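You operate a simulated robot arm through the tools that you are given. There is no shell and no other tool.

You run a simulated robot arm. Do the job below in one go: nothing can be reset, and whatever is moved stays where it is left.

Task
Squash the cream wad marked 90 mm and the green wad marked 40 mm in the waste press.
Fine: shut and latch its door first, switch it on, feed both by the hopper, one throw; the other wads stay.
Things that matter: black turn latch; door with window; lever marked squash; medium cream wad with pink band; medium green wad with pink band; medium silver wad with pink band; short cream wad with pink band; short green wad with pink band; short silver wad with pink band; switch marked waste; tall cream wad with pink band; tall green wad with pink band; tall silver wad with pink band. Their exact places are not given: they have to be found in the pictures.

It is judged by the outcome, as a careful person would: the job done as asked, and still so three seconds after it is handed in. It fails if anything else is knocked over, pushed out of place, dropped, spilled or broken.

Robot
A 7-joint arm with a three-finger gripper on a trunk, on a base that moves. Base frame: it is fixed to the floor where the robot stands at the start and does not move with it; the origin is under the middle of the robot, x ahead of it, y to its left, z up. Readings come in mm, degrees, newtons and seconds.
It reaches about 977 mm from its shoulder. Its first joint turns from -166.0 to 166.0 degrees. Places, roughly: black turn latch [700, 0, 700]; door with window [900, 100, 600]; lever marked squash [900, 0, 1100]; medium silver wad with pink band [750, -1000, 750]; switch marked waste [900, -100, 1200]. Payload 2.69 kg.
The TCP is the grasp point between the finger pads, 29 mm short of the fingertips. In the tool frame z runs along the fingers and y along their closing line. The gripper opens to 120 mm; its body begins 78 mm behind the TCP.
Orientation is that of the tool frame in the base frame, as a unit quaternion [x, y, z, w]. With the fingers straight down and closing along the base's y, the tool's x points along the base's -x, its y along +y and its z along -z.

Tools
- The arm moves only by the tool drive_tool. Its argument "steps" is a list of rows, each a list of 7 numbers: the turn, a rotation vector about the tool's x, y, z in degrees, then the shift along the tool's x, y, z in mm, then the opening in per cent of the stroke, from 0 (shut) to 100 (fully open). In form: [[rx, ry, rz, x, y, z, gripper], ...]. A call has 1 to 20 rows; each row is the pose to reach, as a shift and turn from the pose commanded when the call began, along the tool's axes at that moment. Rows are played at 5 a second. More than 50 mm and 8.6 degrees between two rows, or a gripper value outside its range, and nothing of the call is played. Where a pose cannot be reached the arm comes as near as it can. A force on the tool above 90 N (or 10 N above the force at the start of the call, whichever is more), or a blocked arm, ends the call early, and 0.2 s more pass. The fingers move at their own pace (about 136.2 mm/s each) and stop on an object; they squeeze with about 37 N. The grip force told is the motor's: it shows also when the fingers shut on nothing. Time passes only in rows, and 0.2 s behind the last, so rows that repeat a pose let the fingers close. The reply holds the time, the measured pose of the TCP, the force on the tool along the base axes, the opening and the grip force, in the units named above and with some noise, with the torque about the TCP (base axes, N m) and any sound that the robot's microphone picked up.
- Cameras (640 x 400 px; columns grow to the right, rows downward): "scene" is now at [250.4, 135.7, 1464.9]; the picture's right is [-0.55, -0.83, 0.00], its down [-0.42, 0.28, -0.86] and it looks along [0.72, -0.48, -0.50] (base axes); focal length 249 px, centre (320, 200). "wrist" rides on the gripper at [63, 0, -104] in the tool frame; the picture's right is [0.00, 1.00, 0.00], its down [-0.83, 0.00, -0.56] and it looks along [-0.56, 0.00, 0.83] (tool axes); focal length 275 px, centre (320, 200).
- grab_frame(camera): a new picture of that camera. It takes no simulated time.
- lift_body(by): moves the trunk up (or, below 0, down) by that many mm; the arm and the scene camera ride with it, the base frame stays. It gives what a move gives, with no picture.
- base_move(legs): drives the robot by 1 to 6 legs, each [ahead, left, turn to the left] in mm, mm and degrees, along the robot's own axes; the way and the turn of a leg run together, so that a leg with both is an arc; at most 1500 mm and 180 degrees a leg. The arm and the cameras ride along, it lands a little off, and it stops where it bumps. It gives what a move gives.
- aim_head(pan, tilt): turns the head with the scene camera to pan (to the left, within 143 degrees either way) and tilt (down, from -29 to 69), counted from straight ahead of the robot (the tilt from the chest, where the trunk bows). It gives what a move gives.
- locate(camera, pixels): there is no depth. For up to 12 entries [column, row, z] of the newest picture of that camera ("zoom" is the newest enlarged one), the place [x, y] in the base frame at which the ray of that pixel passes the height z, good to about 3 mm, but the place of the scene camera against the robot may be out by one fixed shift of up to 12 mm in any direction. It takes no simulated time.
- enlarge(camera, box): a new picture of the part [left, top, right, bottom] of that camera's present view, enlarged. It takes no simulated time.
- close_job(): hands the job in; it is judged then, once.

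Leave the gripper open and the arm clear of the work at the hand-in unless told otherwise.

The tools are called after ">>>" as a command line: name --pt "numbers of a row" for each row, then --argument value for the rest, lists and objects as JSON in quotes. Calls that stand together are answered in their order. drive_tool: Moves the arm, as the interface text tells. Its arguments: {"type":"object","properties":{"steps":{"type":"array","items":{"type":"array","items":{"type":"number"}}}},"required":["steps"]} The other tools are called the same way: lift_body (by) moves the trunk up or down; base_move (legs) drives the base; aim_head (pan, tilt) turns the head that bears the scene camera; grab_frame (camera) takes a picture; locate (camera, pixels) gives the place at which the rays of pixels pass given heights; enlarge (camera, box) takes an enlarged picture of a part of a camera's view; close_job () hands the job in.

At the start:

```text
time_s: 0.0
eef_pos: [465.6, -32.7, 1342.8]
ee_rot: [0.0, 1.0, 0.0, 0.0]
force: [0.5, 0.7, -0.3]
ft_torque: [0.01, -0.03, 0.01]
opening: 119.9
grasp_force: 0.0
trunk travel left (down, up): [-450.0, 136.0]
robot x, y, heading: [-0.6, 2.0, -0.2]
head pan, tilt (commanded): [-33.7, 30.3]
```

scene: 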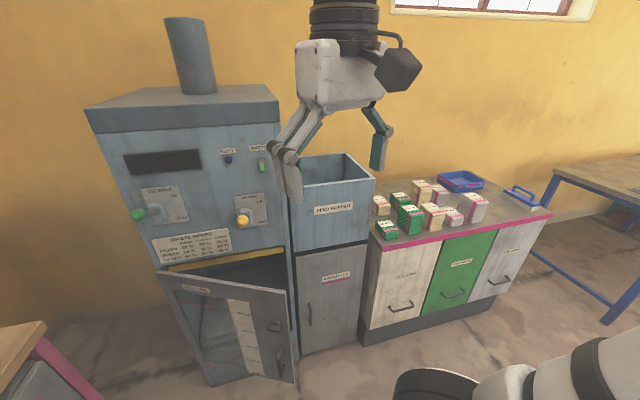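
wrist: 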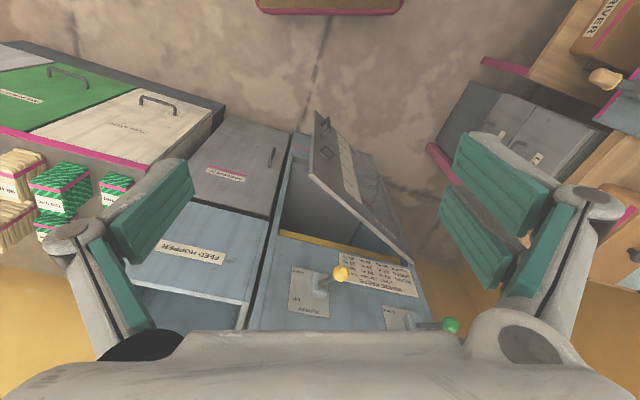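

I see the waste press on the left with its door ajar, a feed hopper, and the wads on a counter to the right. First I'll enlarge the press front, the switches, and the wads to read the labels.

>>> enlarge --camera "scene" --box '[90, 120, 290, 270]'

>>> enlarge --camera "scene" --box '[360, 160, 500, 250]'

>>> enlarge --camera "scene" --box '[140, 240, 320, 390]'

```text
2.67 times, centred on (190, 195) of scene
```

zoom: 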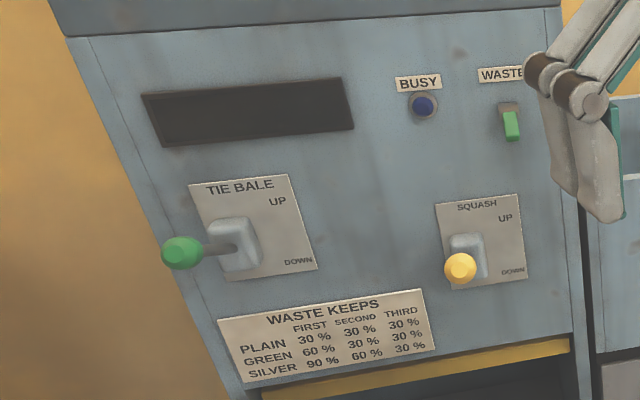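

```text
4.44 times, centred on (430, 205) of scene
```

zoom: 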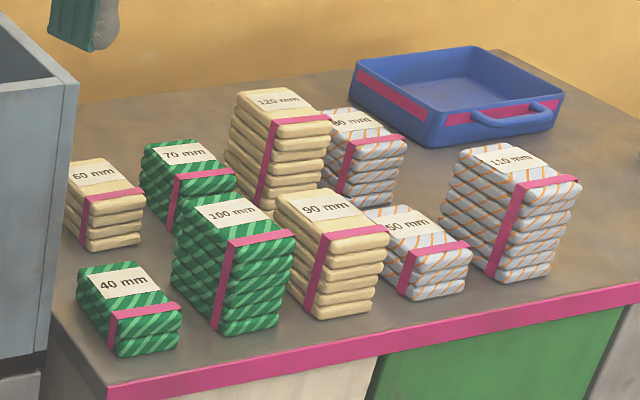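

```text
2.67 times, centred on (230, 315) of scene
```

zoom: 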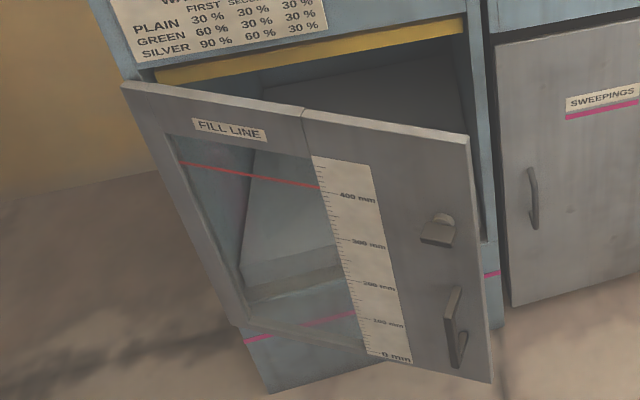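

The wads marked 90 mm (medium cream) and 40 mm (short green) are clear. Next I'll enlarge the wrist view for stereo measurements of the levers, door, latch and hopper.

>>> enlarge --camera "wrist" --box '[240, 100, 440, 225]'

>>> enlarge --camera "wrist" --box '[240, 220, 470, 340]'

>>> enlarge --camera "wrist" --box '[0, 130, 260, 360]'

```text
3.20 times, centred on (340, 162) of wrist
```

zoom: 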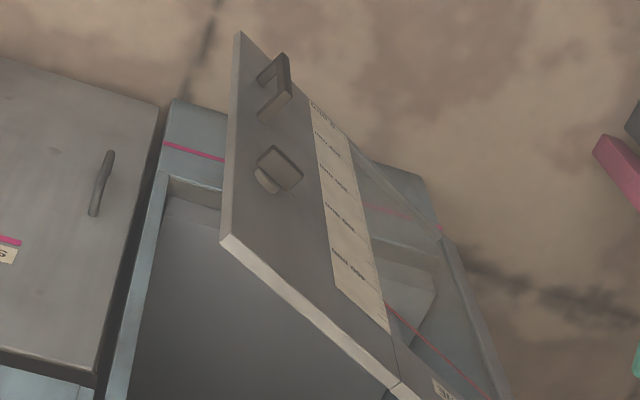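

```text
2.78 times, centred on (355, 280) of wrist
```

zoom: 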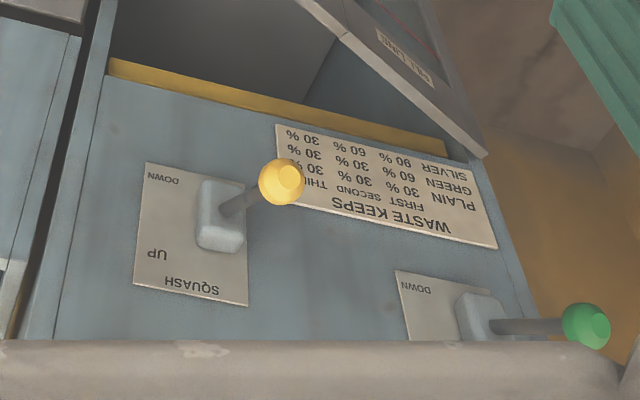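

```text
1.74 times, centred on (130, 245) of wrist
```

zoom: 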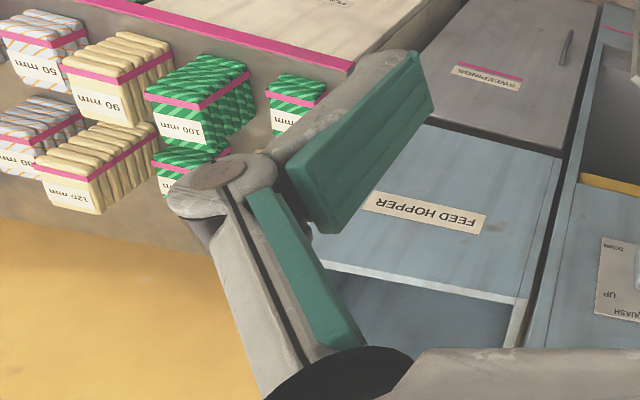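

The levers and door are readable from the wrist too. I'll now aim the head more at the press to see it squarely.

>>> aim_head --pan -12 --tilt 38

>>> grab_frame --camera "scene"

```text
time_s: 0.8
eef_pos: [465.2, -33.0, 1343.6]
ee_rot: [0.0, 1.0, 0.0, 0.0]
force: [0.3, 0.4, 0.7]
ft_torque: [0.01, 0.0, -0.01]
opening: 120.0
grasp_force: 0.0
trunk travel left (down, up): [-450.0, 136.0]
robot x, y, heading: [4.1, -1.4, 0.1]
head pan, tilt (commanded): [-12.0, 38.0]
```

```text
taken
```

scene: 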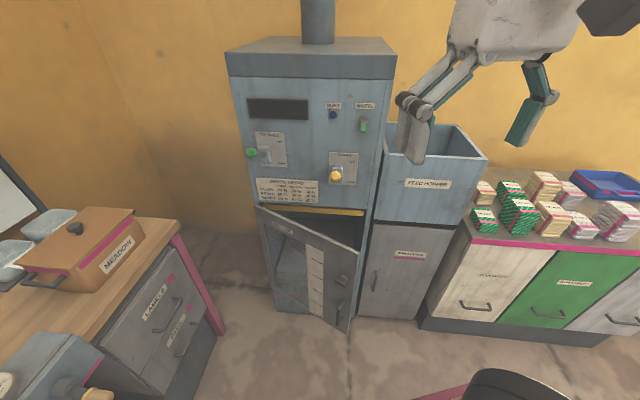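

The press stands almost square to me. I'll enlarge the control panel and the door and hopper for accurate pixels.

>>> enlarge --camera "scene" --box '[225, 85, 401, 195]'

>>> enlarge --camera "scene" --box '[240, 190, 416, 340]'

>>> enlarge --camera "scene" --box '[360, 100, 640, 275]'

```text
3.64 times, centred on (313, 140) of scene
```

zoom: 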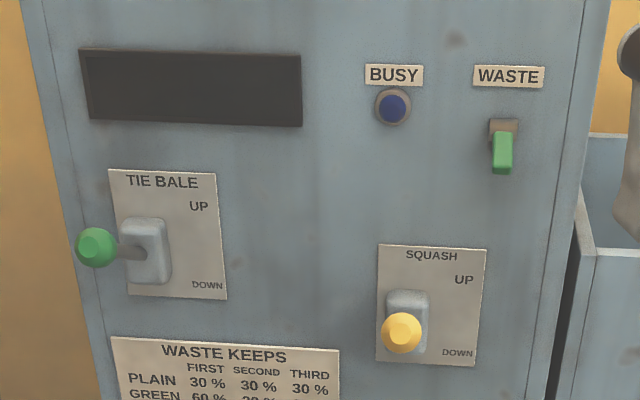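

```text
2.67 times, centred on (328, 265) of scene
```

zoom: 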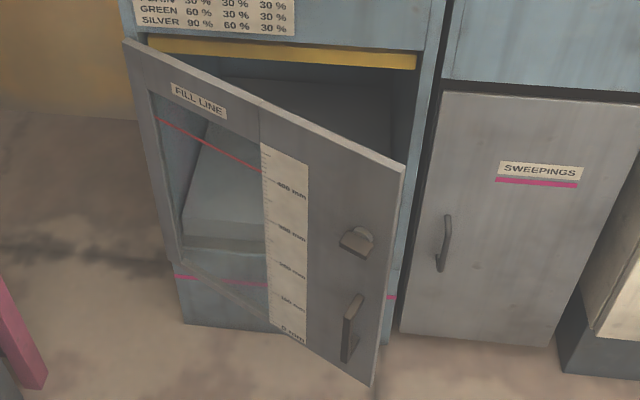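

```text
2.29 times, centred on (500, 188) of scene
```

zoom: 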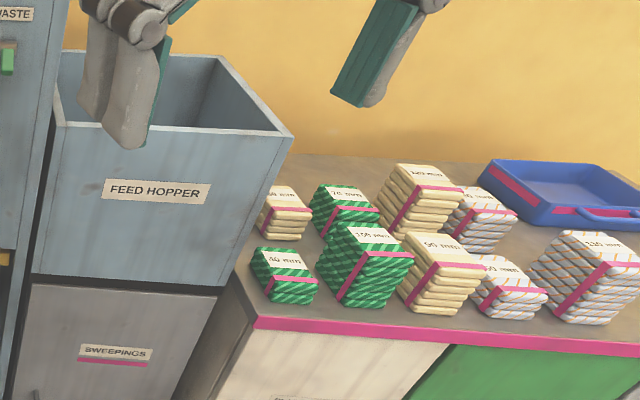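

Now I'll get rays: scene pixels of the squash knob (335.3,176.3), switch (363,126.8), latch (341.9,280), door corners, at two heights each; and the wrist's for the same features.

>>> locate --camera "scene" --pixels '[[335.3, 176.3, 1000], [335.3, 176.3, 1200], [363, 126.8, 1100], [363, 126.8, 1300], [341.9, 280, 600], [341.9, 280, 800], [358.7, 253.75, 700], [358.7, 253.75, 900], [254.5, 205, 700], [254.5, 205, 900], [340, 302.5, 500], [340, 302.5, 700]]'

>>> locate --camera "wrist" --pixels '[[341, 273.5, 1000], [341, 273.5, 1200], [327.5, 152.5, 600], [327.5, 152.5, 800], [309.4, 174.4, 700], [309.4, 174.4, 900], [322, 122, 500], [322, 122, 700]]'

```text
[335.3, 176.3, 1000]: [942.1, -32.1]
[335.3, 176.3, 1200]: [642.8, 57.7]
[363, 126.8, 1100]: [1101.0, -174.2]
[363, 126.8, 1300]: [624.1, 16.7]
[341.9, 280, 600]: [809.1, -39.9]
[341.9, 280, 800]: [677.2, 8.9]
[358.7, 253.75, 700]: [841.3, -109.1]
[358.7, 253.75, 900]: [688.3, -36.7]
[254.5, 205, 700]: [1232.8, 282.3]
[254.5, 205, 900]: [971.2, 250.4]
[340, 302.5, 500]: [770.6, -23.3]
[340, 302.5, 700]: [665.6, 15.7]
```

```text
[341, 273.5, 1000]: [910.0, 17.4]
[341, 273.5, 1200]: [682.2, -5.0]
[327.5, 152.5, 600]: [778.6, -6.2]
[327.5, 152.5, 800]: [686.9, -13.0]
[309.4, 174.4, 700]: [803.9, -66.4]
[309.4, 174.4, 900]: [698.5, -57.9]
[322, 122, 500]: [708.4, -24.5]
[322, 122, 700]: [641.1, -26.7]
```

The squash knob triangulates to about (808, 7, 1089) and the latch to about (721, -10, 730). I'll do the same for the lever's plate corners, door hinge corner, and hopper rim.

>>> locate --camera "scene" --pixels '[[328.9, 151.8, 1100], [328.9, 151.8, 1200], [355.6, 185.9, 1000], [355.6, 185.9, 1100], [254.5, 205, 800], [254.5, 205, 1000], [251.2, 152.9, 1000], [251.2, 152.9, 1200]]'

>>> locate --camera "wrist" --pixels '[[328.8, 318.1, 1100], [328.8, 318.1, 1200], [292.8, 266.3, 1000], [292.8, 266.3, 1100], [414.6, 264.5, 800], [414.6, 264.5, 1000], [451, 326, 1000], [451, 326, 1200]]'

```text
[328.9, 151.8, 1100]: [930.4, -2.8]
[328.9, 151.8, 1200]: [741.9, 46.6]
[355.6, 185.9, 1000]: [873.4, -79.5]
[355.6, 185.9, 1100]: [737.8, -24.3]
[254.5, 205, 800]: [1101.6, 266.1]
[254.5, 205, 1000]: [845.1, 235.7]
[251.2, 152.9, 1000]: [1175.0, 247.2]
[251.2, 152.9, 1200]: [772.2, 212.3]
```

```text
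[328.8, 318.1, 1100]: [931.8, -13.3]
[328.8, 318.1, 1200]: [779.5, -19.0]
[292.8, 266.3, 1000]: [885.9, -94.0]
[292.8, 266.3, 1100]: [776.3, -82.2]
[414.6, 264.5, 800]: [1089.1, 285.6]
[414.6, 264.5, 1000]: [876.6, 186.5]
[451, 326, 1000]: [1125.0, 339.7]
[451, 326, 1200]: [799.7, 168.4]
```

The front of the press is turned about 16°, with the hinge near (1028, 257) and the door's free edge near (731, -60). The squash lever knob sits higher than its boss, so the lever is up. I'll tilt the hand until the fingers point forward and bring it down to about (600, 0, 1000) for a close wrist view.

>>> drive_tool --pt "0 -8.18 0 -12.3 3 31.2 100" --pt "0 -16.36 0 -24.6 6 62.4 100" --pt "0 -24.54 0 -36.9 9 93.6 100" --pt "0 -32.72 0 -49.2 12 124.8 100" --pt "0 -40.9 0 -61.5 15 156 100" --pt "0 -49.1 0 -73.8 18 187.2 100" --pt "0 -57.3 0 -86.1 21 218.4 100" --pt "0 -65.4 0 -98.4 24 249.6 100" --pt "0 -73.6 0 -110.7 27 280.8 100" --pt "0 -81.8 0 -123 30 312 100" --pt "0 -90 0 -135 33 343 100"

>>> grab_frame --camera "wrist"

>>> grab_frame --camera "scene"

```text
time_s: 3.5
eef_pos: [718.5, -13.8, 1000.2]
ee_rot: [0.001, 0.702, -0.001, 0.712]
force: [-0.5, 0.3, -0.3]
ft_torque: [-0.03, -0.03, 0.01]
opening: 119.9
grasp_force: 0.0
out of reach, approached as far as the arm can: row 5, 6, 7, 8, 9, 10, 11
trunk travel left (down, up): [-450.0, 136.0]
robot x, y, heading: [-1.5, 0.1, 0.3]
head pan, tilt (commanded): [-12.0, 38.0]
stopped in row 11: the arm was blocked; the commanded pose is now the measured one
```

```text
taken
```

wrist: 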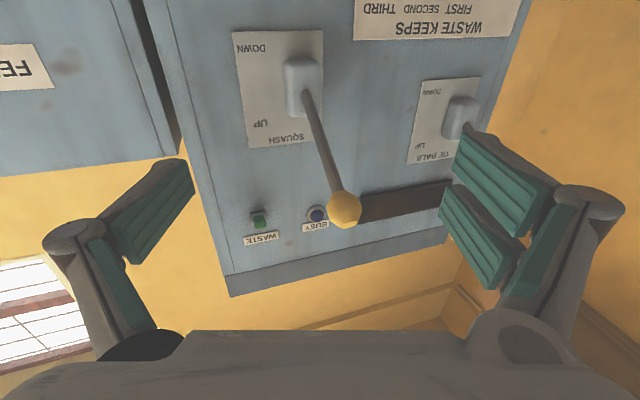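

```text
taken
```

scene: 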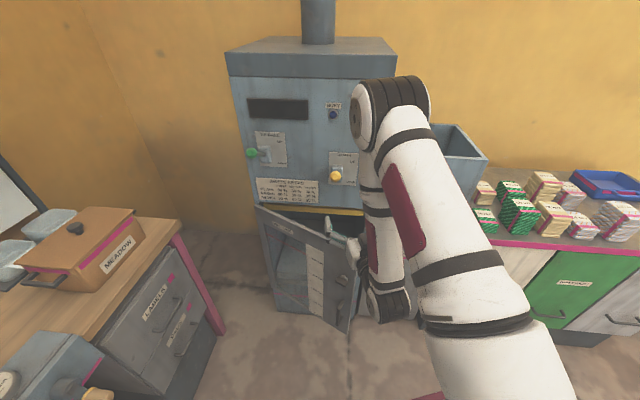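

The hand is now horizontal at (718, -14, 1000); the wrist sees the panel upside-down, with the squash lever clearly toward UP. I'll enlarge the switch and lever.

>>> enlarge --camera "wrist" --box '[210, 180, 370, 280]'

>>> enlarge --camera "wrist" --box '[220, 20, 540, 220]'

>>> locate --camera "wrist" --pixels '[[345, 208, 1050], [345, 208, 1150], [260, 221, 1150], [260, 221, 1250], [298, 100, 1000], [298, 100, 1100], [234, 32, 1000], [326, 140, 1100], [152, 3, 900], [152, 3, 1000]]'

```text
4.00 times, centred on (290, 230) of wrist
```

zoom: 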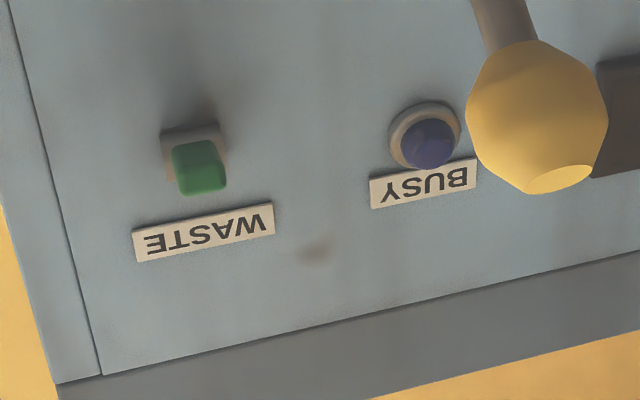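

```text
2.00 times, centred on (380, 120) of wrist
```

zoom: 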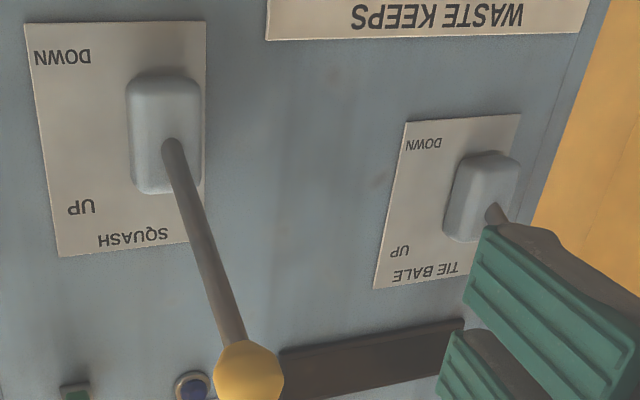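

```text
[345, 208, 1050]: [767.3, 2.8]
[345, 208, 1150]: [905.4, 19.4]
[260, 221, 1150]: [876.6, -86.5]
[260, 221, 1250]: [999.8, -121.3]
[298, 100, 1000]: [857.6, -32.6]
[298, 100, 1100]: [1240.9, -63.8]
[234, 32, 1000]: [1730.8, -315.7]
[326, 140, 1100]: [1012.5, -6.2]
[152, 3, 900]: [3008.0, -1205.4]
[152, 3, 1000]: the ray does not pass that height
```

The toggle of the WASTE switch points down (around (912, -97, 1179)), so it's off. The hand can't fold any closer than x≈718 from here, so I'll need to back the base up. First I look behind the robot on both sides for obstacles.

>>> aim_head --pan 140 --tilt 45

>>> grab_frame --camera "scene"

>>> aim_head --pan -140 --tilt 45

>>> grab_frame --camera "scene"

```text
time_s: 5.8
eef_pos: [718.0, -13.4, 1000.2]
ee_rot: [0.0, 0.703, 0.0, 0.711]
force: [0.0, 0.0, -1.1]
ft_torque: [0.0, 0.01, -0.01]
opening: 120.1
grasp_force: 0.0
trunk travel left (down, up): [-450.0, 136.0]
robot x, y, heading: [1.2, -0.2, 0.1]
head pan, tilt (commanded): [140.0, 45.0]
```

```text
taken
```

scene: 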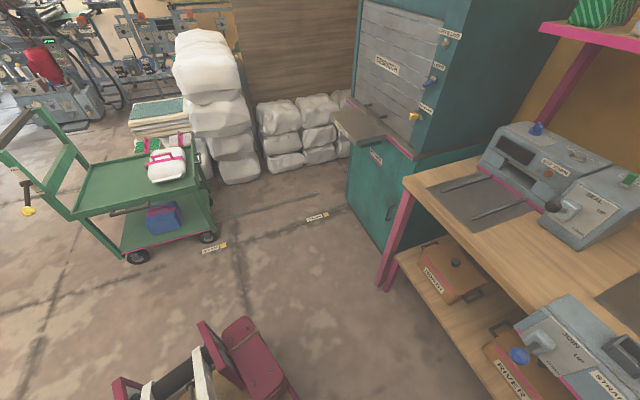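

```text
time_s: 9.7
eef_pos: [718.3, -13.0, 1000.6]
ee_rot: [0.0, 0.702, 0.0, 0.712]
force: [-0.1, 0.2, 0.6]
ft_torque: [-0.03, 0.0, 0.03]
opening: 120.1
grasp_force: 0.0
trunk travel left (down, up): [-450.0, 136.0]
robot x, y, heading: [-2.3, 2.1, 0.1]
head pan, tilt (commanded): [-140.0, 45.0]
```

```text
taken
```

scene: 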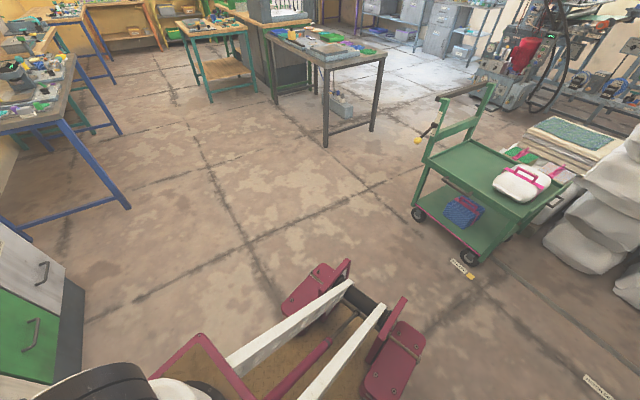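

Behind me the floor is free for more than half a metre. I'll look straight down ahead to see how far the base's front reaches.

>>> aim_head --pan 0 --tilt 69

>>> grab_frame --camera "scene"

```text
time_s: 11.9
eef_pos: [718.5, -12.7, 1000.7]
ee_rot: [0.0, 0.703, 0.0, 0.712]
force: [0.5, 0.5, -0.1]
ft_torque: [0.0, 0.02, 0.0]
opening: 119.8
grasp_force: 0.0
trunk travel left (down, up): [-450.0, 136.0]
robot x, y, heading: [-3.0, 2.8, 0.1]
head pan, tilt (commanded): [0.0, 68.8]
```

```text
taken
```

scene: 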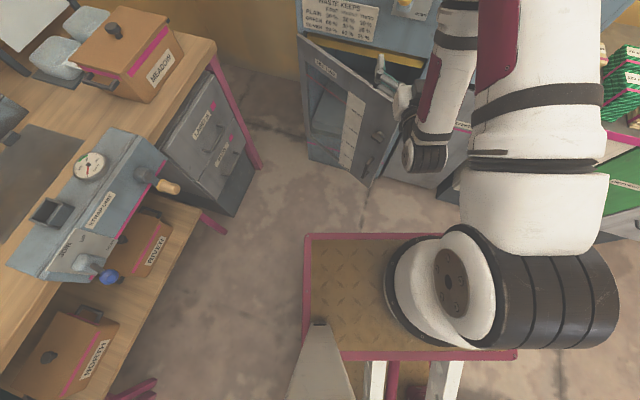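

The base platform's front edge is at row 237. I'll locate its corners and the left bench's nearest leg.

>>> locate --camera "scene" --pixels '[[305, 236, 200], [305, 236, 400], [515, 355, 200], [258, 170, 0], [258, 170, 400], [222, 235, 0], [216, 48, 750], [365, 185, 300], [365, 185, 400], [130, 130, 900]]'

```text
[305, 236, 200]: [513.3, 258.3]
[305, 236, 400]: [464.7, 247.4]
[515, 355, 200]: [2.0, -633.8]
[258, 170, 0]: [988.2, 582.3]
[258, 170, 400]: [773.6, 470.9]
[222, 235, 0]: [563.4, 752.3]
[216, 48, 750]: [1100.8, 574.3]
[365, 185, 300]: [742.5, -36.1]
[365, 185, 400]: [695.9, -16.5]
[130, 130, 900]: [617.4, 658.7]
```

I need the shoulder's place to plan reach; the black shoulder joint is around (500, 290) in this picture.

>>> locate --camera "scene" --pixels '[[460, 290, 800], [460, 290, 1000], [540, 290, 800], [540, 290, 1000], [535, 180, 1000], [535, 180, 1200], [425, 150, 900], [425, 150, 1100]]'

>>> aim_head --pan -35 --tilt 60

>>> grab_frame --camera "scene"

```text
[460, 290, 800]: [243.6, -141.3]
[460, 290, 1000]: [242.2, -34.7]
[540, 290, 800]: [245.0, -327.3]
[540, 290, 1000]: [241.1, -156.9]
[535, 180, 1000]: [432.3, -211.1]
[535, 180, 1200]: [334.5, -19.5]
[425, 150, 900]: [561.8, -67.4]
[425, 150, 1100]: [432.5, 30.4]
```

```text
time_s: 12.9
eef_pos: [717.4, -13.9, 1000.8]
ee_rot: [0.001, 0.703, -0.001, 0.712]
force: [0.1, 0.9, 0.5]
ft_torque: [0.04, 0.07, 0.01]
opening: 119.8
grasp_force: 0.0
trunk travel left (down, up): [-450.0, 136.0]
robot x, y, heading: [0.3, -0.2, -0.0]
head pan, tilt (commanded): [-35.0, 60.0]
```

```text
taken
```

scene: 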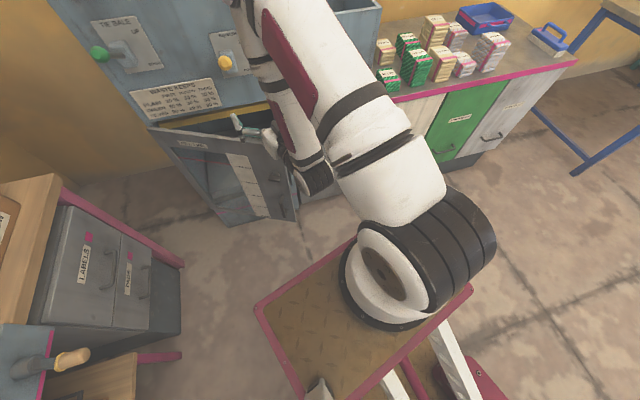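

The shoulder is roughly at (250, -90, 850), so backing up about 220 mm keeps the closed door's latch within reach. I drive back 220 mm and then lower the trunk 270 mm so the hand reaches latch height.

>>> base_move --legs '[[-220, 0, 0]]'

>>> lift_body --by -250

>>> aim_head --pan -12 --tilt 30

>>> grab_frame --camera "scene"

>>> grab_frame --camera "wrist"

```text
time_s: 14.6
eef_pos: [496.4, -13.7, 1000.6]
ee_rot: [0.001, 0.703, -0.001, 0.711]
force: [-0.2, 0.3, -0.1]
ft_torque: [-0.03, -0.01, -0.01]
opening: 120.0
grasp_force: 0.1
trunk travel left (down, up): [-450.0, 136.0]
robot x, y, heading: [-223.3, 1.2, -0.1]
head pan, tilt (commanded): [-35.0, 60.0]
```

```text
time_s: 17.2
eef_pos: [613.9, -13.0, 750.5]
ee_rot: [0.001, 0.702, -0.001, 0.712]
force: [0.1, -0.2, 0.4]
ft_torque: [0.01, -0.02, 0.05]
opening: 120.1
grasp_force: 0.0
trunk travel left (down, up): [-200.0, 386.0]
robot x, y, heading: [-223.4, -1.3, 0.0]
head pan, tilt (commanded): [-35.0, 60.0]
```

```text
time_s: 18.1
eef_pos: [613.0, -12.6, 750.0]
ee_rot: [0.001, 0.702, -0.001, 0.712]
force: [0.9, 0.0, 0.1]
ft_torque: [0.01, -0.05, -0.01]
opening: 119.9
grasp_force: 0.1
trunk travel left (down, up): [-200.0, 386.0]
robot x, y, heading: [-222.6, -1.3, 0.1]
head pan, tilt (commanded): [-12.0, 30.0]
```

```text
taken
```

scene: 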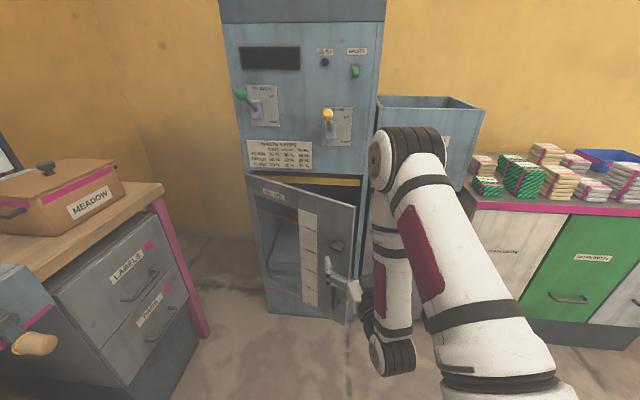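

```text
taken
```

wrist: 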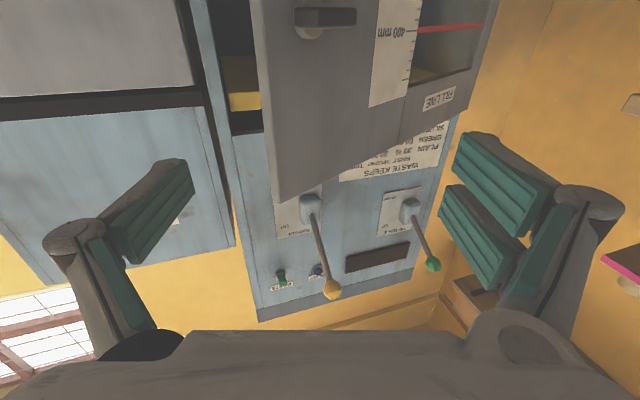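

Lowering the trunk also carried the hand forward to (613, -13, 750). The latch shows at the top of the wrist picture, near (325, 17). I'll enlarge it, and the scene view of the door too.

>>> enlarge --camera "wrist" --box '[250, 0, 410, 100]'

>>> enlarge --camera "scene" --box '[240, 170, 400, 330]'

>>> locate --camera "wrist" --pixels '[[325, 17, 700], [325, 17, 740], [277, 200, 800], [277, 200, 900], [254, 5, 700], [254, 5, 740]]'

```text
4.00 times, centred on (330, 50) of wrist
```

zoom: 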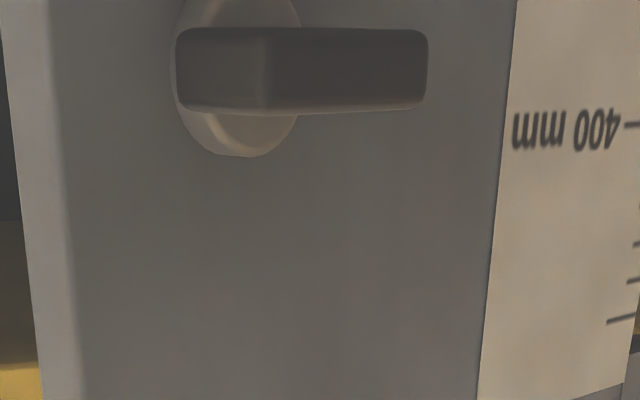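

```text
2.50 times, centred on (320, 250) of scene
```

zoom: 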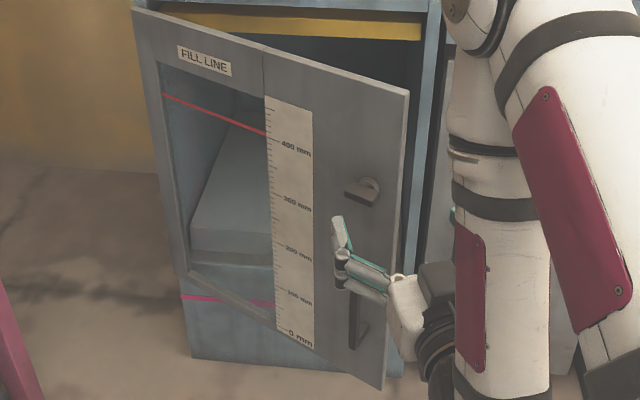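

```text
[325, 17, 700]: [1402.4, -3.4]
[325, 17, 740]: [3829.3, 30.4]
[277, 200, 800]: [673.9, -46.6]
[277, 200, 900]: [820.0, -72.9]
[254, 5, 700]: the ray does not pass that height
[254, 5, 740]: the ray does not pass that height
```

The latch is a disc with a lever lying horizontal, pointing toward the hinge, near (737, -9, 690). I'll push the door at a clear spot above it. First close the fingers, yaw the hand 16° to face the press, and go to about (680, 15, 785).

>>> drive_tool --pt "4 0 0 -9 7 15 0" --pt "8 0 0 -18 14 32 0" --pt "12 0 0 -27 21 50 0" --pt "16 0 0 -35 28 67 0" --pt "16 0 0 -35 28 67 0"

>>> grab_frame --camera "wrist"

>>> grab_frame --camera "scene"

```text
time_s: 19.3
eef_pos: [679.3, 14.4, 786.1]
ee_rot: [0.1, 0.695, -0.098, 0.705]
force: [0.3, 1.2, -0.2]
ft_torque: [-0.01, -0.01, 0.0]
opening: 0.2
grasp_force: 28.6
trunk travel left (down, up): [-200.0, 386.0]
robot x, y, heading: [-222.2, 0.8, -0.3]
head pan, tilt (commanded): [-12.0, 30.0]
```

```text
taken
```

wrist: 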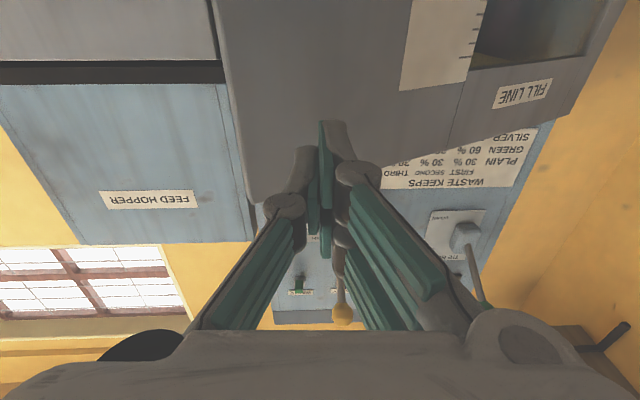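

```text
taken
```

scene: 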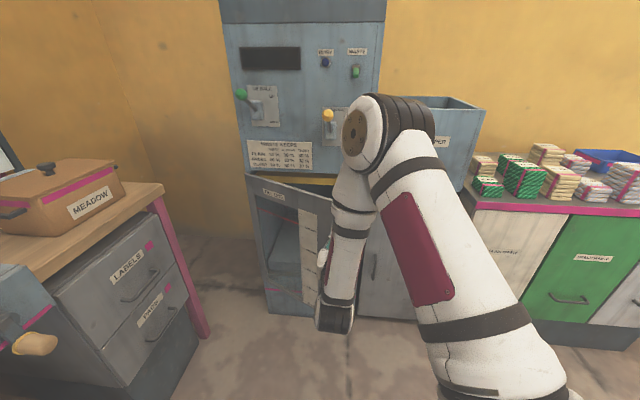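

The fingertips face the door face below its top edge, with clear space to the latch. I push forward along the hand axis, easing to the right as the door swings shut.

>>> drive_tool --pt "0 0 0 0 0 30 0" --pt "0 0 0 0 0 50 0" --pt "0 0 0 0 0 65 0" --pt "0 0 0 0 -2 80 0" --pt "0 0 0 0 -6 95 0" --pt "0 0 0 0 -10 110 0" --pt "0 0 0 0 -14 125 0" --pt "0 0 0 0 -18 140 0" --pt "0 0 0 0 -22 155 0" --pt "0 0 0 0 -26 170 0" --pt "0 0 0 0 -30 185 0" --pt "0 0 0 0 -34 200 0"

>>> grab_frame --camera "wrist"

>>> grab_frame --camera "scene"

```text
time_s: 21.9
eef_pos: [862.6, -75.0, 788.5]
ee_rot: [0.099, 0.695, -0.097, 0.705]
force: [0.7, -0.7, -0.3]
ft_torque: [0.01, 0.03, -0.02]
opening: 0.0
grasp_force: 28.4
trunk travel left (down, up): [-200.0, 386.0]
robot x, y, heading: [-221.9, -0.5, -0.3]
head pan, tilt (commanded): [-12.0, 30.0]
```

```text
taken
```

wrist: 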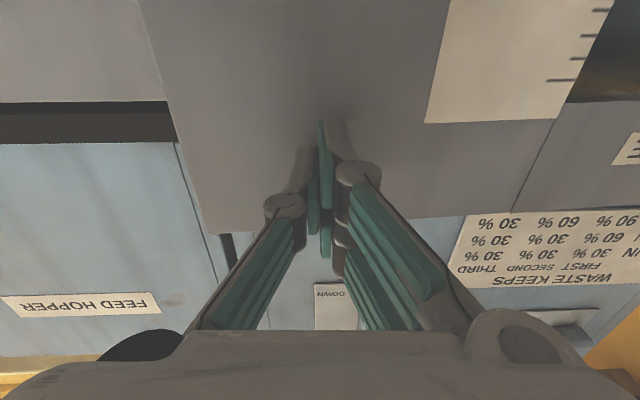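

```text
taken
```

scene: 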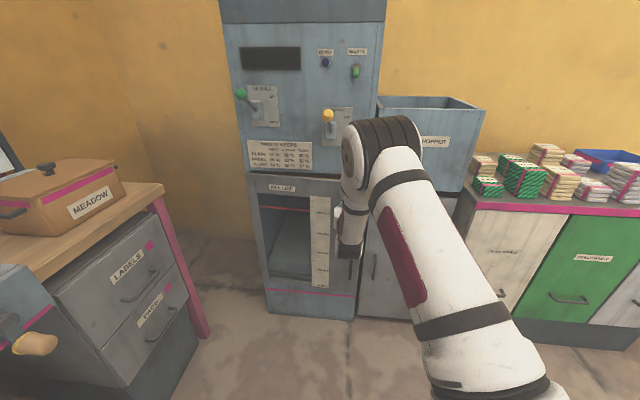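

The door is nearly shut. I keep pushing gently until I feel it stop.

>>> drive_tool --pt "0 0 0 0 -2 8 0" --pt "0 0 0 0 -4 16 0" --pt "0 0 0 0 -5 24 0" --pt "0 0 0 0 -6 30 0" --pt "0 0 0 0 -7 36 0" --pt "0 0 0 0 -8 42 0" --pt "0 0 0 0 -8 46 0"

>>> grab_frame --camera "wrist"

>>> grab_frame --camera "scene"

```text
time_s: 23.5
eef_pos: [898.0, -92.8, 788.3]
ee_rot: [0.1, 0.696, -0.098, 0.704]
force: [-89.0, 17.6, 9.7]
ft_torque: [0.15, 0.45, -0.47]
opening: 6.1
grasp_force: 28.1
trunk travel left (down, up): [-200.0, 386.0]
robot x, y, heading: [-228.5, 1.1, 0.1]
head pan, tilt (commanded): [-12.0, 30.0]
```

```text
taken
```

wrist: 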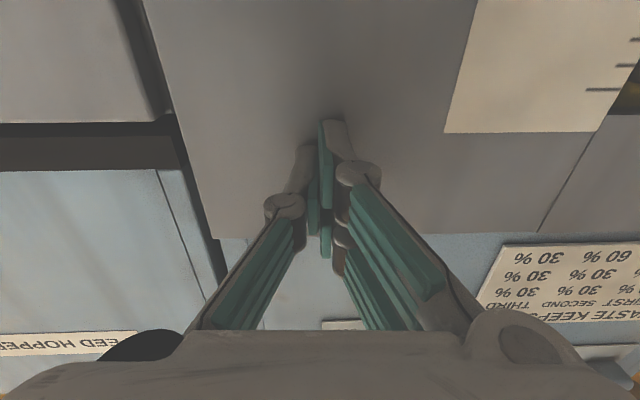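

```text
taken
```

scene: 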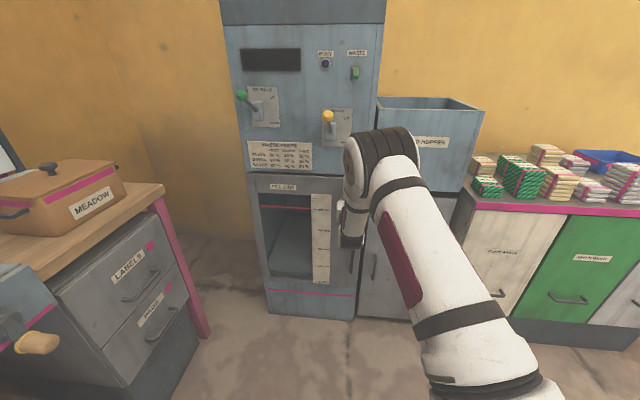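

The push met about 89 N with the tip at the panel's front plane, so the door is closed. I back off about 110 mm and go down 90 mm to look at the latch.

>>> drive_tool --pt "0 0 0 0 0 -15 0" --pt "0 0 0 0 0 -45 0" --pt "0 0 0 10 0 -80 0" --pt "0 0 0 40 0 -115 0" --pt "0 0 0 70 0 -130 50" --pt "0 0 0 95 0 -130 50" --pt "0 0 0 95 0 -130 50"

>>> grab_frame --camera "wrist"

>>> grab_frame --camera "scene"

```text
time_s: 25.1
eef_pos: [779.7, -57.6, 693.0]
ee_rot: [0.1, 0.696, -0.098, 0.705]
force: [0.2, 0.5, 0.0]
ft_torque: [-0.03, 0.03, -0.01]
opening: 60.0
grasp_force: 0.1
trunk travel left (down, up): [-200.0, 386.0]
robot x, y, heading: [-221.9, 0.6, -0.1]
head pan, tilt (commanded): [-12.0, 30.0]
```

```text
taken
```

wrist: 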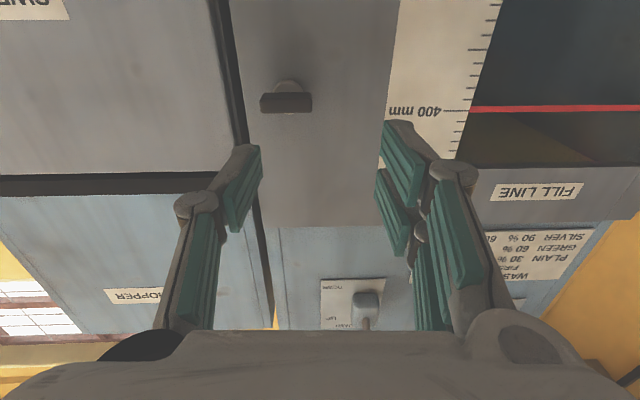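

```text
taken
```

scene: 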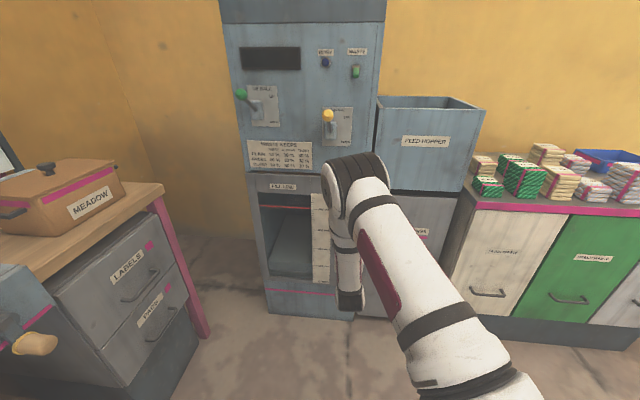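

The door stays shut. The latch appears at (287, 100) in the wrist view; I enlarge it.

>>> enlarge --camera "wrist" --box '[227, 50, 355, 130]'

>>> locate --camera "wrist" --pixels '[[287, 103, 680], [287, 103, 720], [260, 103, 700], [312, 103, 700], [288, 85, 700], [288, 85, 720], [440, 110, 720], [440, 110, 740]]'

```text
5.00 times, centred on (291, 90) of wrist
```

zoom: 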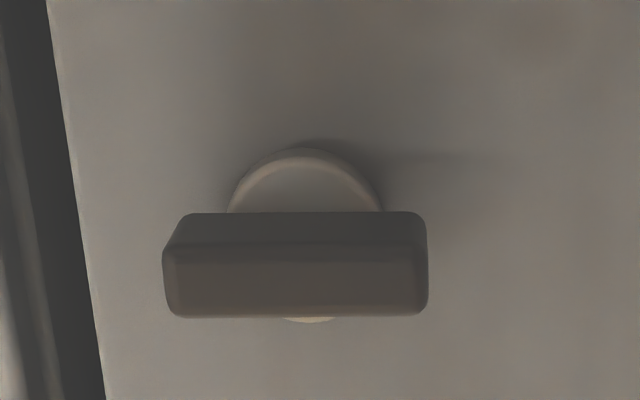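

```text
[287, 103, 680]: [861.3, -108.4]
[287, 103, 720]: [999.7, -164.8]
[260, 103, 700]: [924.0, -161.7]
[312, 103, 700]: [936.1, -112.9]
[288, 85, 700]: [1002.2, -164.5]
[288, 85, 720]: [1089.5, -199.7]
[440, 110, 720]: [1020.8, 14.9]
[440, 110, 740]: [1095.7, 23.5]
```

The latch is a horizontal bar (about 44 × 14 mm) centred on its disc at about (895, -123, 690), standing about 25 mm off the door. I'll roll the hand 90° so the fingers close above and below the bar, and line up about 60 mm in front of it.

>>> drive_tool --pt "0 0 -8.2 0 -3 0 50" --pt "0 0 -16.4 1 -6 0 50" --pt "0 0 -24.6 1 -9 0 50" --pt "0 0 -32.8 2 -12 0 50" --pt "0 0 -41 2 -15 10 50" --pt "0 0 -49.2 3 -18 20 50" --pt "0 0 -57.4 3 -21 30 50" --pt "0 0 -65.6 4 -24 40 50" --pt "0 0 -73.8 4 -27 45 50" --pt "0 0 -82 4 -31 50 50" --pt "0 0 -90 4 -31 55 50"

>>> grab_frame --camera "wrist"

```text
time_s: 27.5
eef_pos: [825.2, -102.7, 689.6]
ee_rot: [0.421, -0.562, 0.568, -0.429]
force: [-0.6, -0.1, 0.7]
ft_torque: [-0.02, 0.02, -0.01]
opening: 60.2
grasp_force: 0.1
trunk travel left (down, up): [-200.0, 386.0]
robot x, y, heading: [-225.2, -1.0, -0.2]
head pan, tilt (commanded): [-12.0, 30.0]
```

```text
taken
```

wrist: 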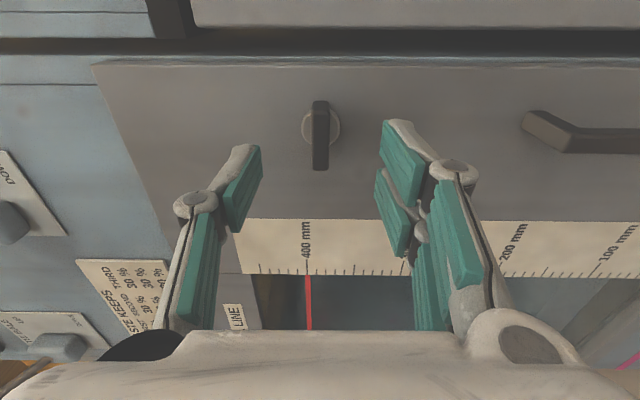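

The bar is lined up between the fingers at (320, 135). I enlarge it to centre the hand precisely on the pivot.

>>> enlarge --camera "wrist" --box '[256, 90, 384, 170]'

```text
5.00 times, centred on (320, 130) of wrist
```

zoom: 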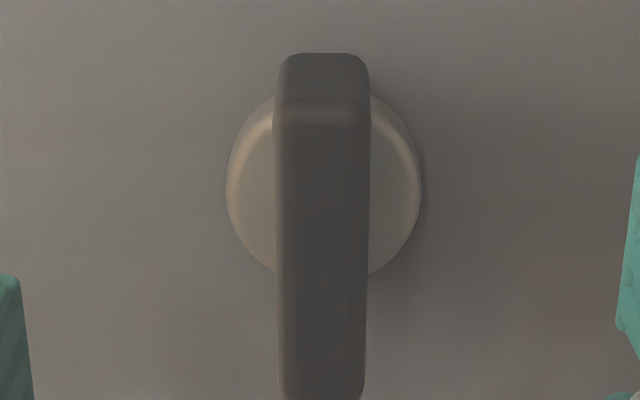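

The pivot sits about 5 mm to the right of the hand's axis; bar face is about 29 mm off the door. I shift 5 mm, advance 55 mm and close on the bar.

>>> drive_tool --pt "0 0 0 -5 0 0 50" --pt "0 0 0 -5 0 15 50" --pt "0 0 0 -5 0 30 50" --pt "0 0 0 -5 0 43 50" --pt "0 0 0 -5 0 55 50" --pt "0 0 0 -5 0 55 0" --pt "0 0 0 -5 0 55 0" --pt "0 0 0 -5 0 55 0"

>>> grab_frame --camera "wrist"

```text
time_s: 29.3
eef_pos: [878.0, -114.0, 689.2]
ee_rot: [0.422, -0.562, 0.568, -0.429]
force: [1.5, 2.2, -0.8]
ft_torque: [0.02, 0.01, -0.25]
opening: 12.0
grasp_force: 38.9
trunk travel left (down, up): [-200.0, 386.0]
robot x, y, heading: [-223.5, 2.2, -0.1]
head pan, tilt (commanded): [-12.0, 30.0]
```

```text
taken
```

wrist: 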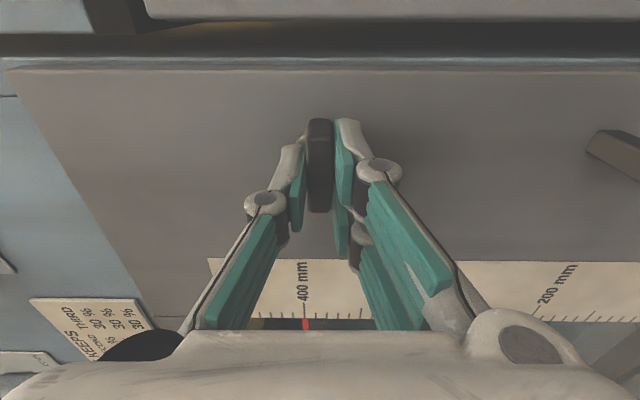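

The grip holds the bar (opening 12 mm). I try turning clockwise by 30° first and read the torque.

>>> drive_tool --pt "0 0 6 0 0 0 0" --pt "0 0 12 0 0 0 0" --pt "0 0 18 0 0 0 0" --pt "0 0 24 0 0 0 0" --pt "0 0 30 0 0 0 0"

>>> enlarge --camera "wrist" --box '[200, 60, 440, 210]'

```text
time_s: 30.5
eef_pos: [879.4, -115.1, 689.4]
ee_rot: [-0.261, 0.652, -0.437, 0.562]
force: [-0.2, 0.9, 3.0]
ft_torque: [-0.13, -0.3, 0.47]
opening: 12.0
grasp_force: 38.5
trunk travel left (down, up): [-200.0, 386.0]
robot x, y, heading: [-218.3, 1.9, -0.2]
head pan, tilt (commanded): [-12.0, 30.0]
```

```text
2.67 times, centred on (320, 135) of wrist
```

zoom: 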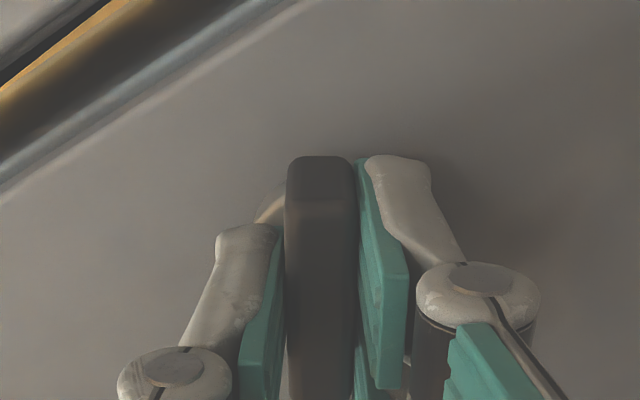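

It turns freely with the hand. I continue another 60° clockwise.

>>> drive_tool --pt "0 0 6 0 0 0 0" --pt "0 0 12 0 0 0 0" --pt "0 0 18 0 0 0 0" --pt "0 0 24 0 0 0 0" --pt "0 0 30 0 0 0 0" --pt "0 0 36 0 0 0 0" --pt "0 0 42 0 0 0 0" --pt "0 0 48 0 0 0 0" --pt "0 0 54 0 0 0 0" --pt "0 0 60 0 0 0 0"

>>> grab_frame --camera "wrist"

>>> grab_frame --camera "scene"

```text
time_s: 32.7
eef_pos: [879.2, -115.3, 690.8]
ee_rot: [0.1, 0.694, -0.099, 0.706]
force: [-0.4, -7.9, 8.5]
ft_torque: [-0.85, -0.73, -0.86]
opening: 12.3
grasp_force: 38.8
trunk travel left (down, up): [-200.0, 386.0]
robot x, y, heading: [-222.9, 0.8, -0.4]
head pan, tilt (commanded): [-12.0, 30.0]
```

```text
taken
```

wrist: 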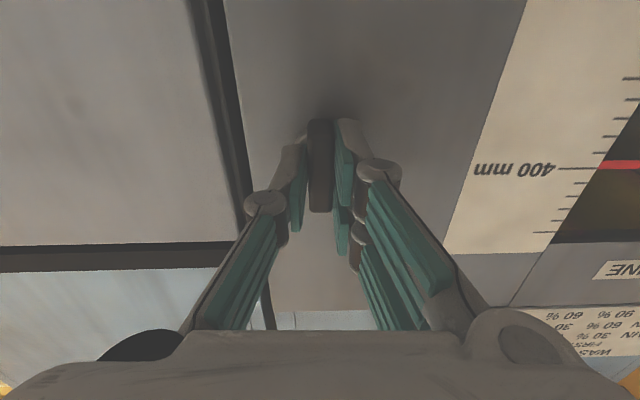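

```text
taken
```

scene: 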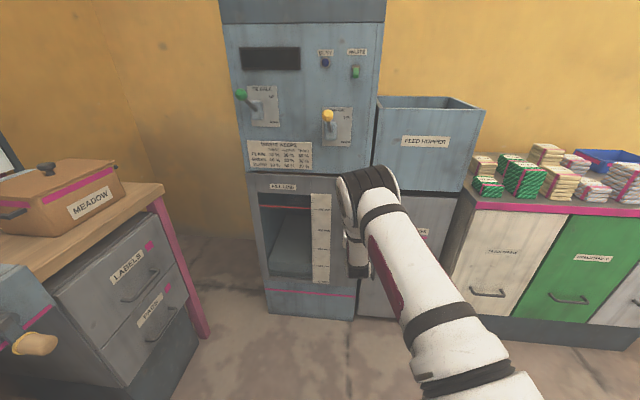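

The bar is now vertical, with a slight counter-torque (about 0.6 N·m). I nudge 4° further to check for the stop, then tug outward 8 mm gently to test whether the door is held.

>>> drive_tool --pt "0 0 2 0 0 0 0" --pt "0 0 4 0 0 0 0" --pt "0 0 4 0 0 0 0"

>>> drive_tool --pt "0 0 -4 0 0 0 0" --pt "0 0 -4 0 0 -3 0" --pt "0 0 -4 0 0 -6 0"

>>> grab_frame --camera "wrist"

```text
time_s: 33.5
eef_pos: [877.6, -113.2, 690.6]
ee_rot: [0.125, 0.691, -0.074, 0.708]
force: [0.0, -9.2, 9.1]
ft_torque: [-1.29, -0.15, -0.68]
opening: 14.1
grasp_force: 39.9
trunk travel left (down, up): [-200.0, 386.0]
robot x, y, heading: [-223.6, 1.7, -0.1]
head pan, tilt (commanded): [-12.0, 30.0]
```

```text
time_s: 34.3
eef_pos: [873.7, -114.1, 690.0]
ee_rot: [0.099, 0.696, -0.098, 0.705]
force: [25.3, -16.2, 3.3]
ft_torque: [-0.4, 0.08, -0.71]
opening: 12.2
grasp_force: 39.0
trunk travel left (down, up): [-200.0, 386.0]
robot x, y, heading: [-224.2, -0.8, -0.0]
head pan, tilt (commanded): [-12.0, 30.0]
```

```text
taken
```

wrist: 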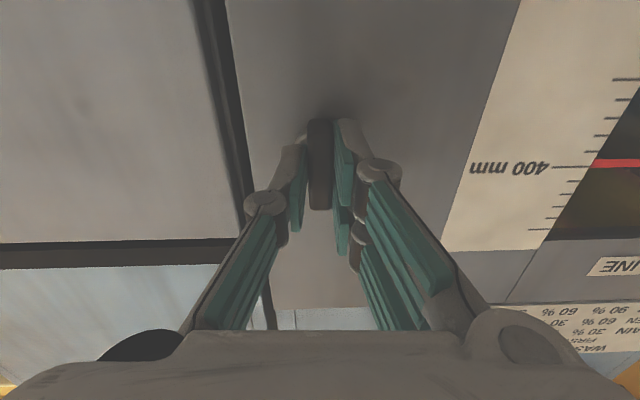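

The turn met a stop at 90°, and the tug met 25 N without the door moving, so it's latched. I release and back away to check.

>>> drive_tool --pt "0 0 0 0 0 0 50" --pt "0 0 0 0 0 0 50" --pt "0 0 0 0 0 -30 50" --pt "0 0 0 0 0 -70 50" --pt "0 0 0 0 0 -110 50"

>>> grab_frame --camera "wrist"

>>> grab_frame --camera "scene"

```text
time_s: 35.5
eef_pos: [768.2, -83.3, 689.5]
ee_rot: [0.1, 0.695, -0.098, 0.705]
force: [-0.7, 0.9, -0.8]
ft_torque: [0.01, 0.0, -0.01]
opening: 60.1
grasp_force: 0.0
trunk travel left (down, up): [-200.0, 386.0]
robot x, y, heading: [-220.2, 1.7, -0.1]
head pan, tilt (commanded): [-12.0, 30.0]
```

```text
taken
```

wrist: 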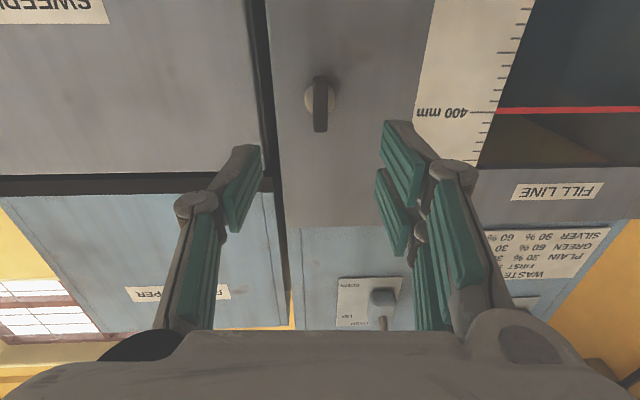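

```text
taken
```

scene: 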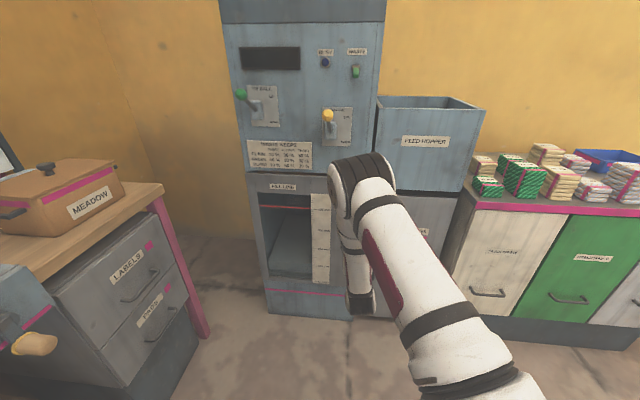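

The latch bar is vertical and the door sits shut. Next is the switch at about (912, -97, 1179). I pull the hand back 100 mm away from the levers, then raise the trunk 250 mm.

>>> drive_tool --pt "0 0 0 0 0 -40 30" --pt "0 0 0 0 0 -80 0" --pt "0 0 0 0 0 -100 0"

>>> lift_body --by 250

>>> grab_frame --camera "scene"

```text
time_s: 36.3
eef_pos: [670.4, -53.4, 687.1]
ee_rot: [0.1, 0.695, -0.099, 0.705]
force: [-0.1, -0.5, -0.2]
ft_torque: [0.03, 0.0, 0.0]
opening: 0.1
grasp_force: 28.5
trunk travel left (down, up): [-200.0, 386.0]
robot x, y, heading: [-221.6, 0.6, -0.3]
head pan, tilt (commanded): [-12.0, 30.0]
```

```text
time_s: 38.9
eef_pos: [671.5, -52.6, 937.5]
ee_rot: [0.1, 0.696, -0.098, 0.705]
force: [0.0, 0.0, 0.1]
ft_torque: [0.0, 0.01, 0.0]
opening: 0.2
grasp_force: 28.6
trunk travel left (down, up): [-450.0, 136.0]
robot x, y, heading: [-223.1, 1.0, -0.2]
head pan, tilt (commanded): [-12.0, 30.0]
```

```text
taken
```

scene: 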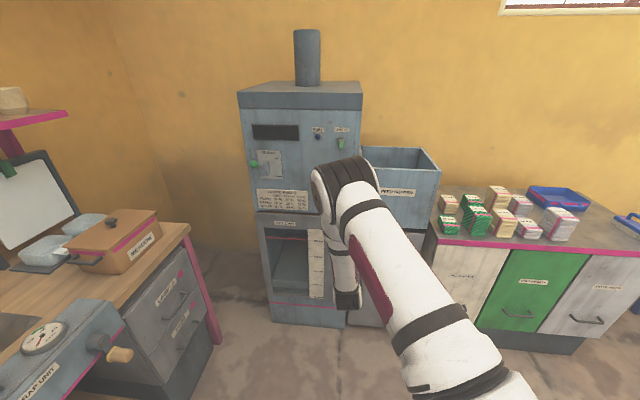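

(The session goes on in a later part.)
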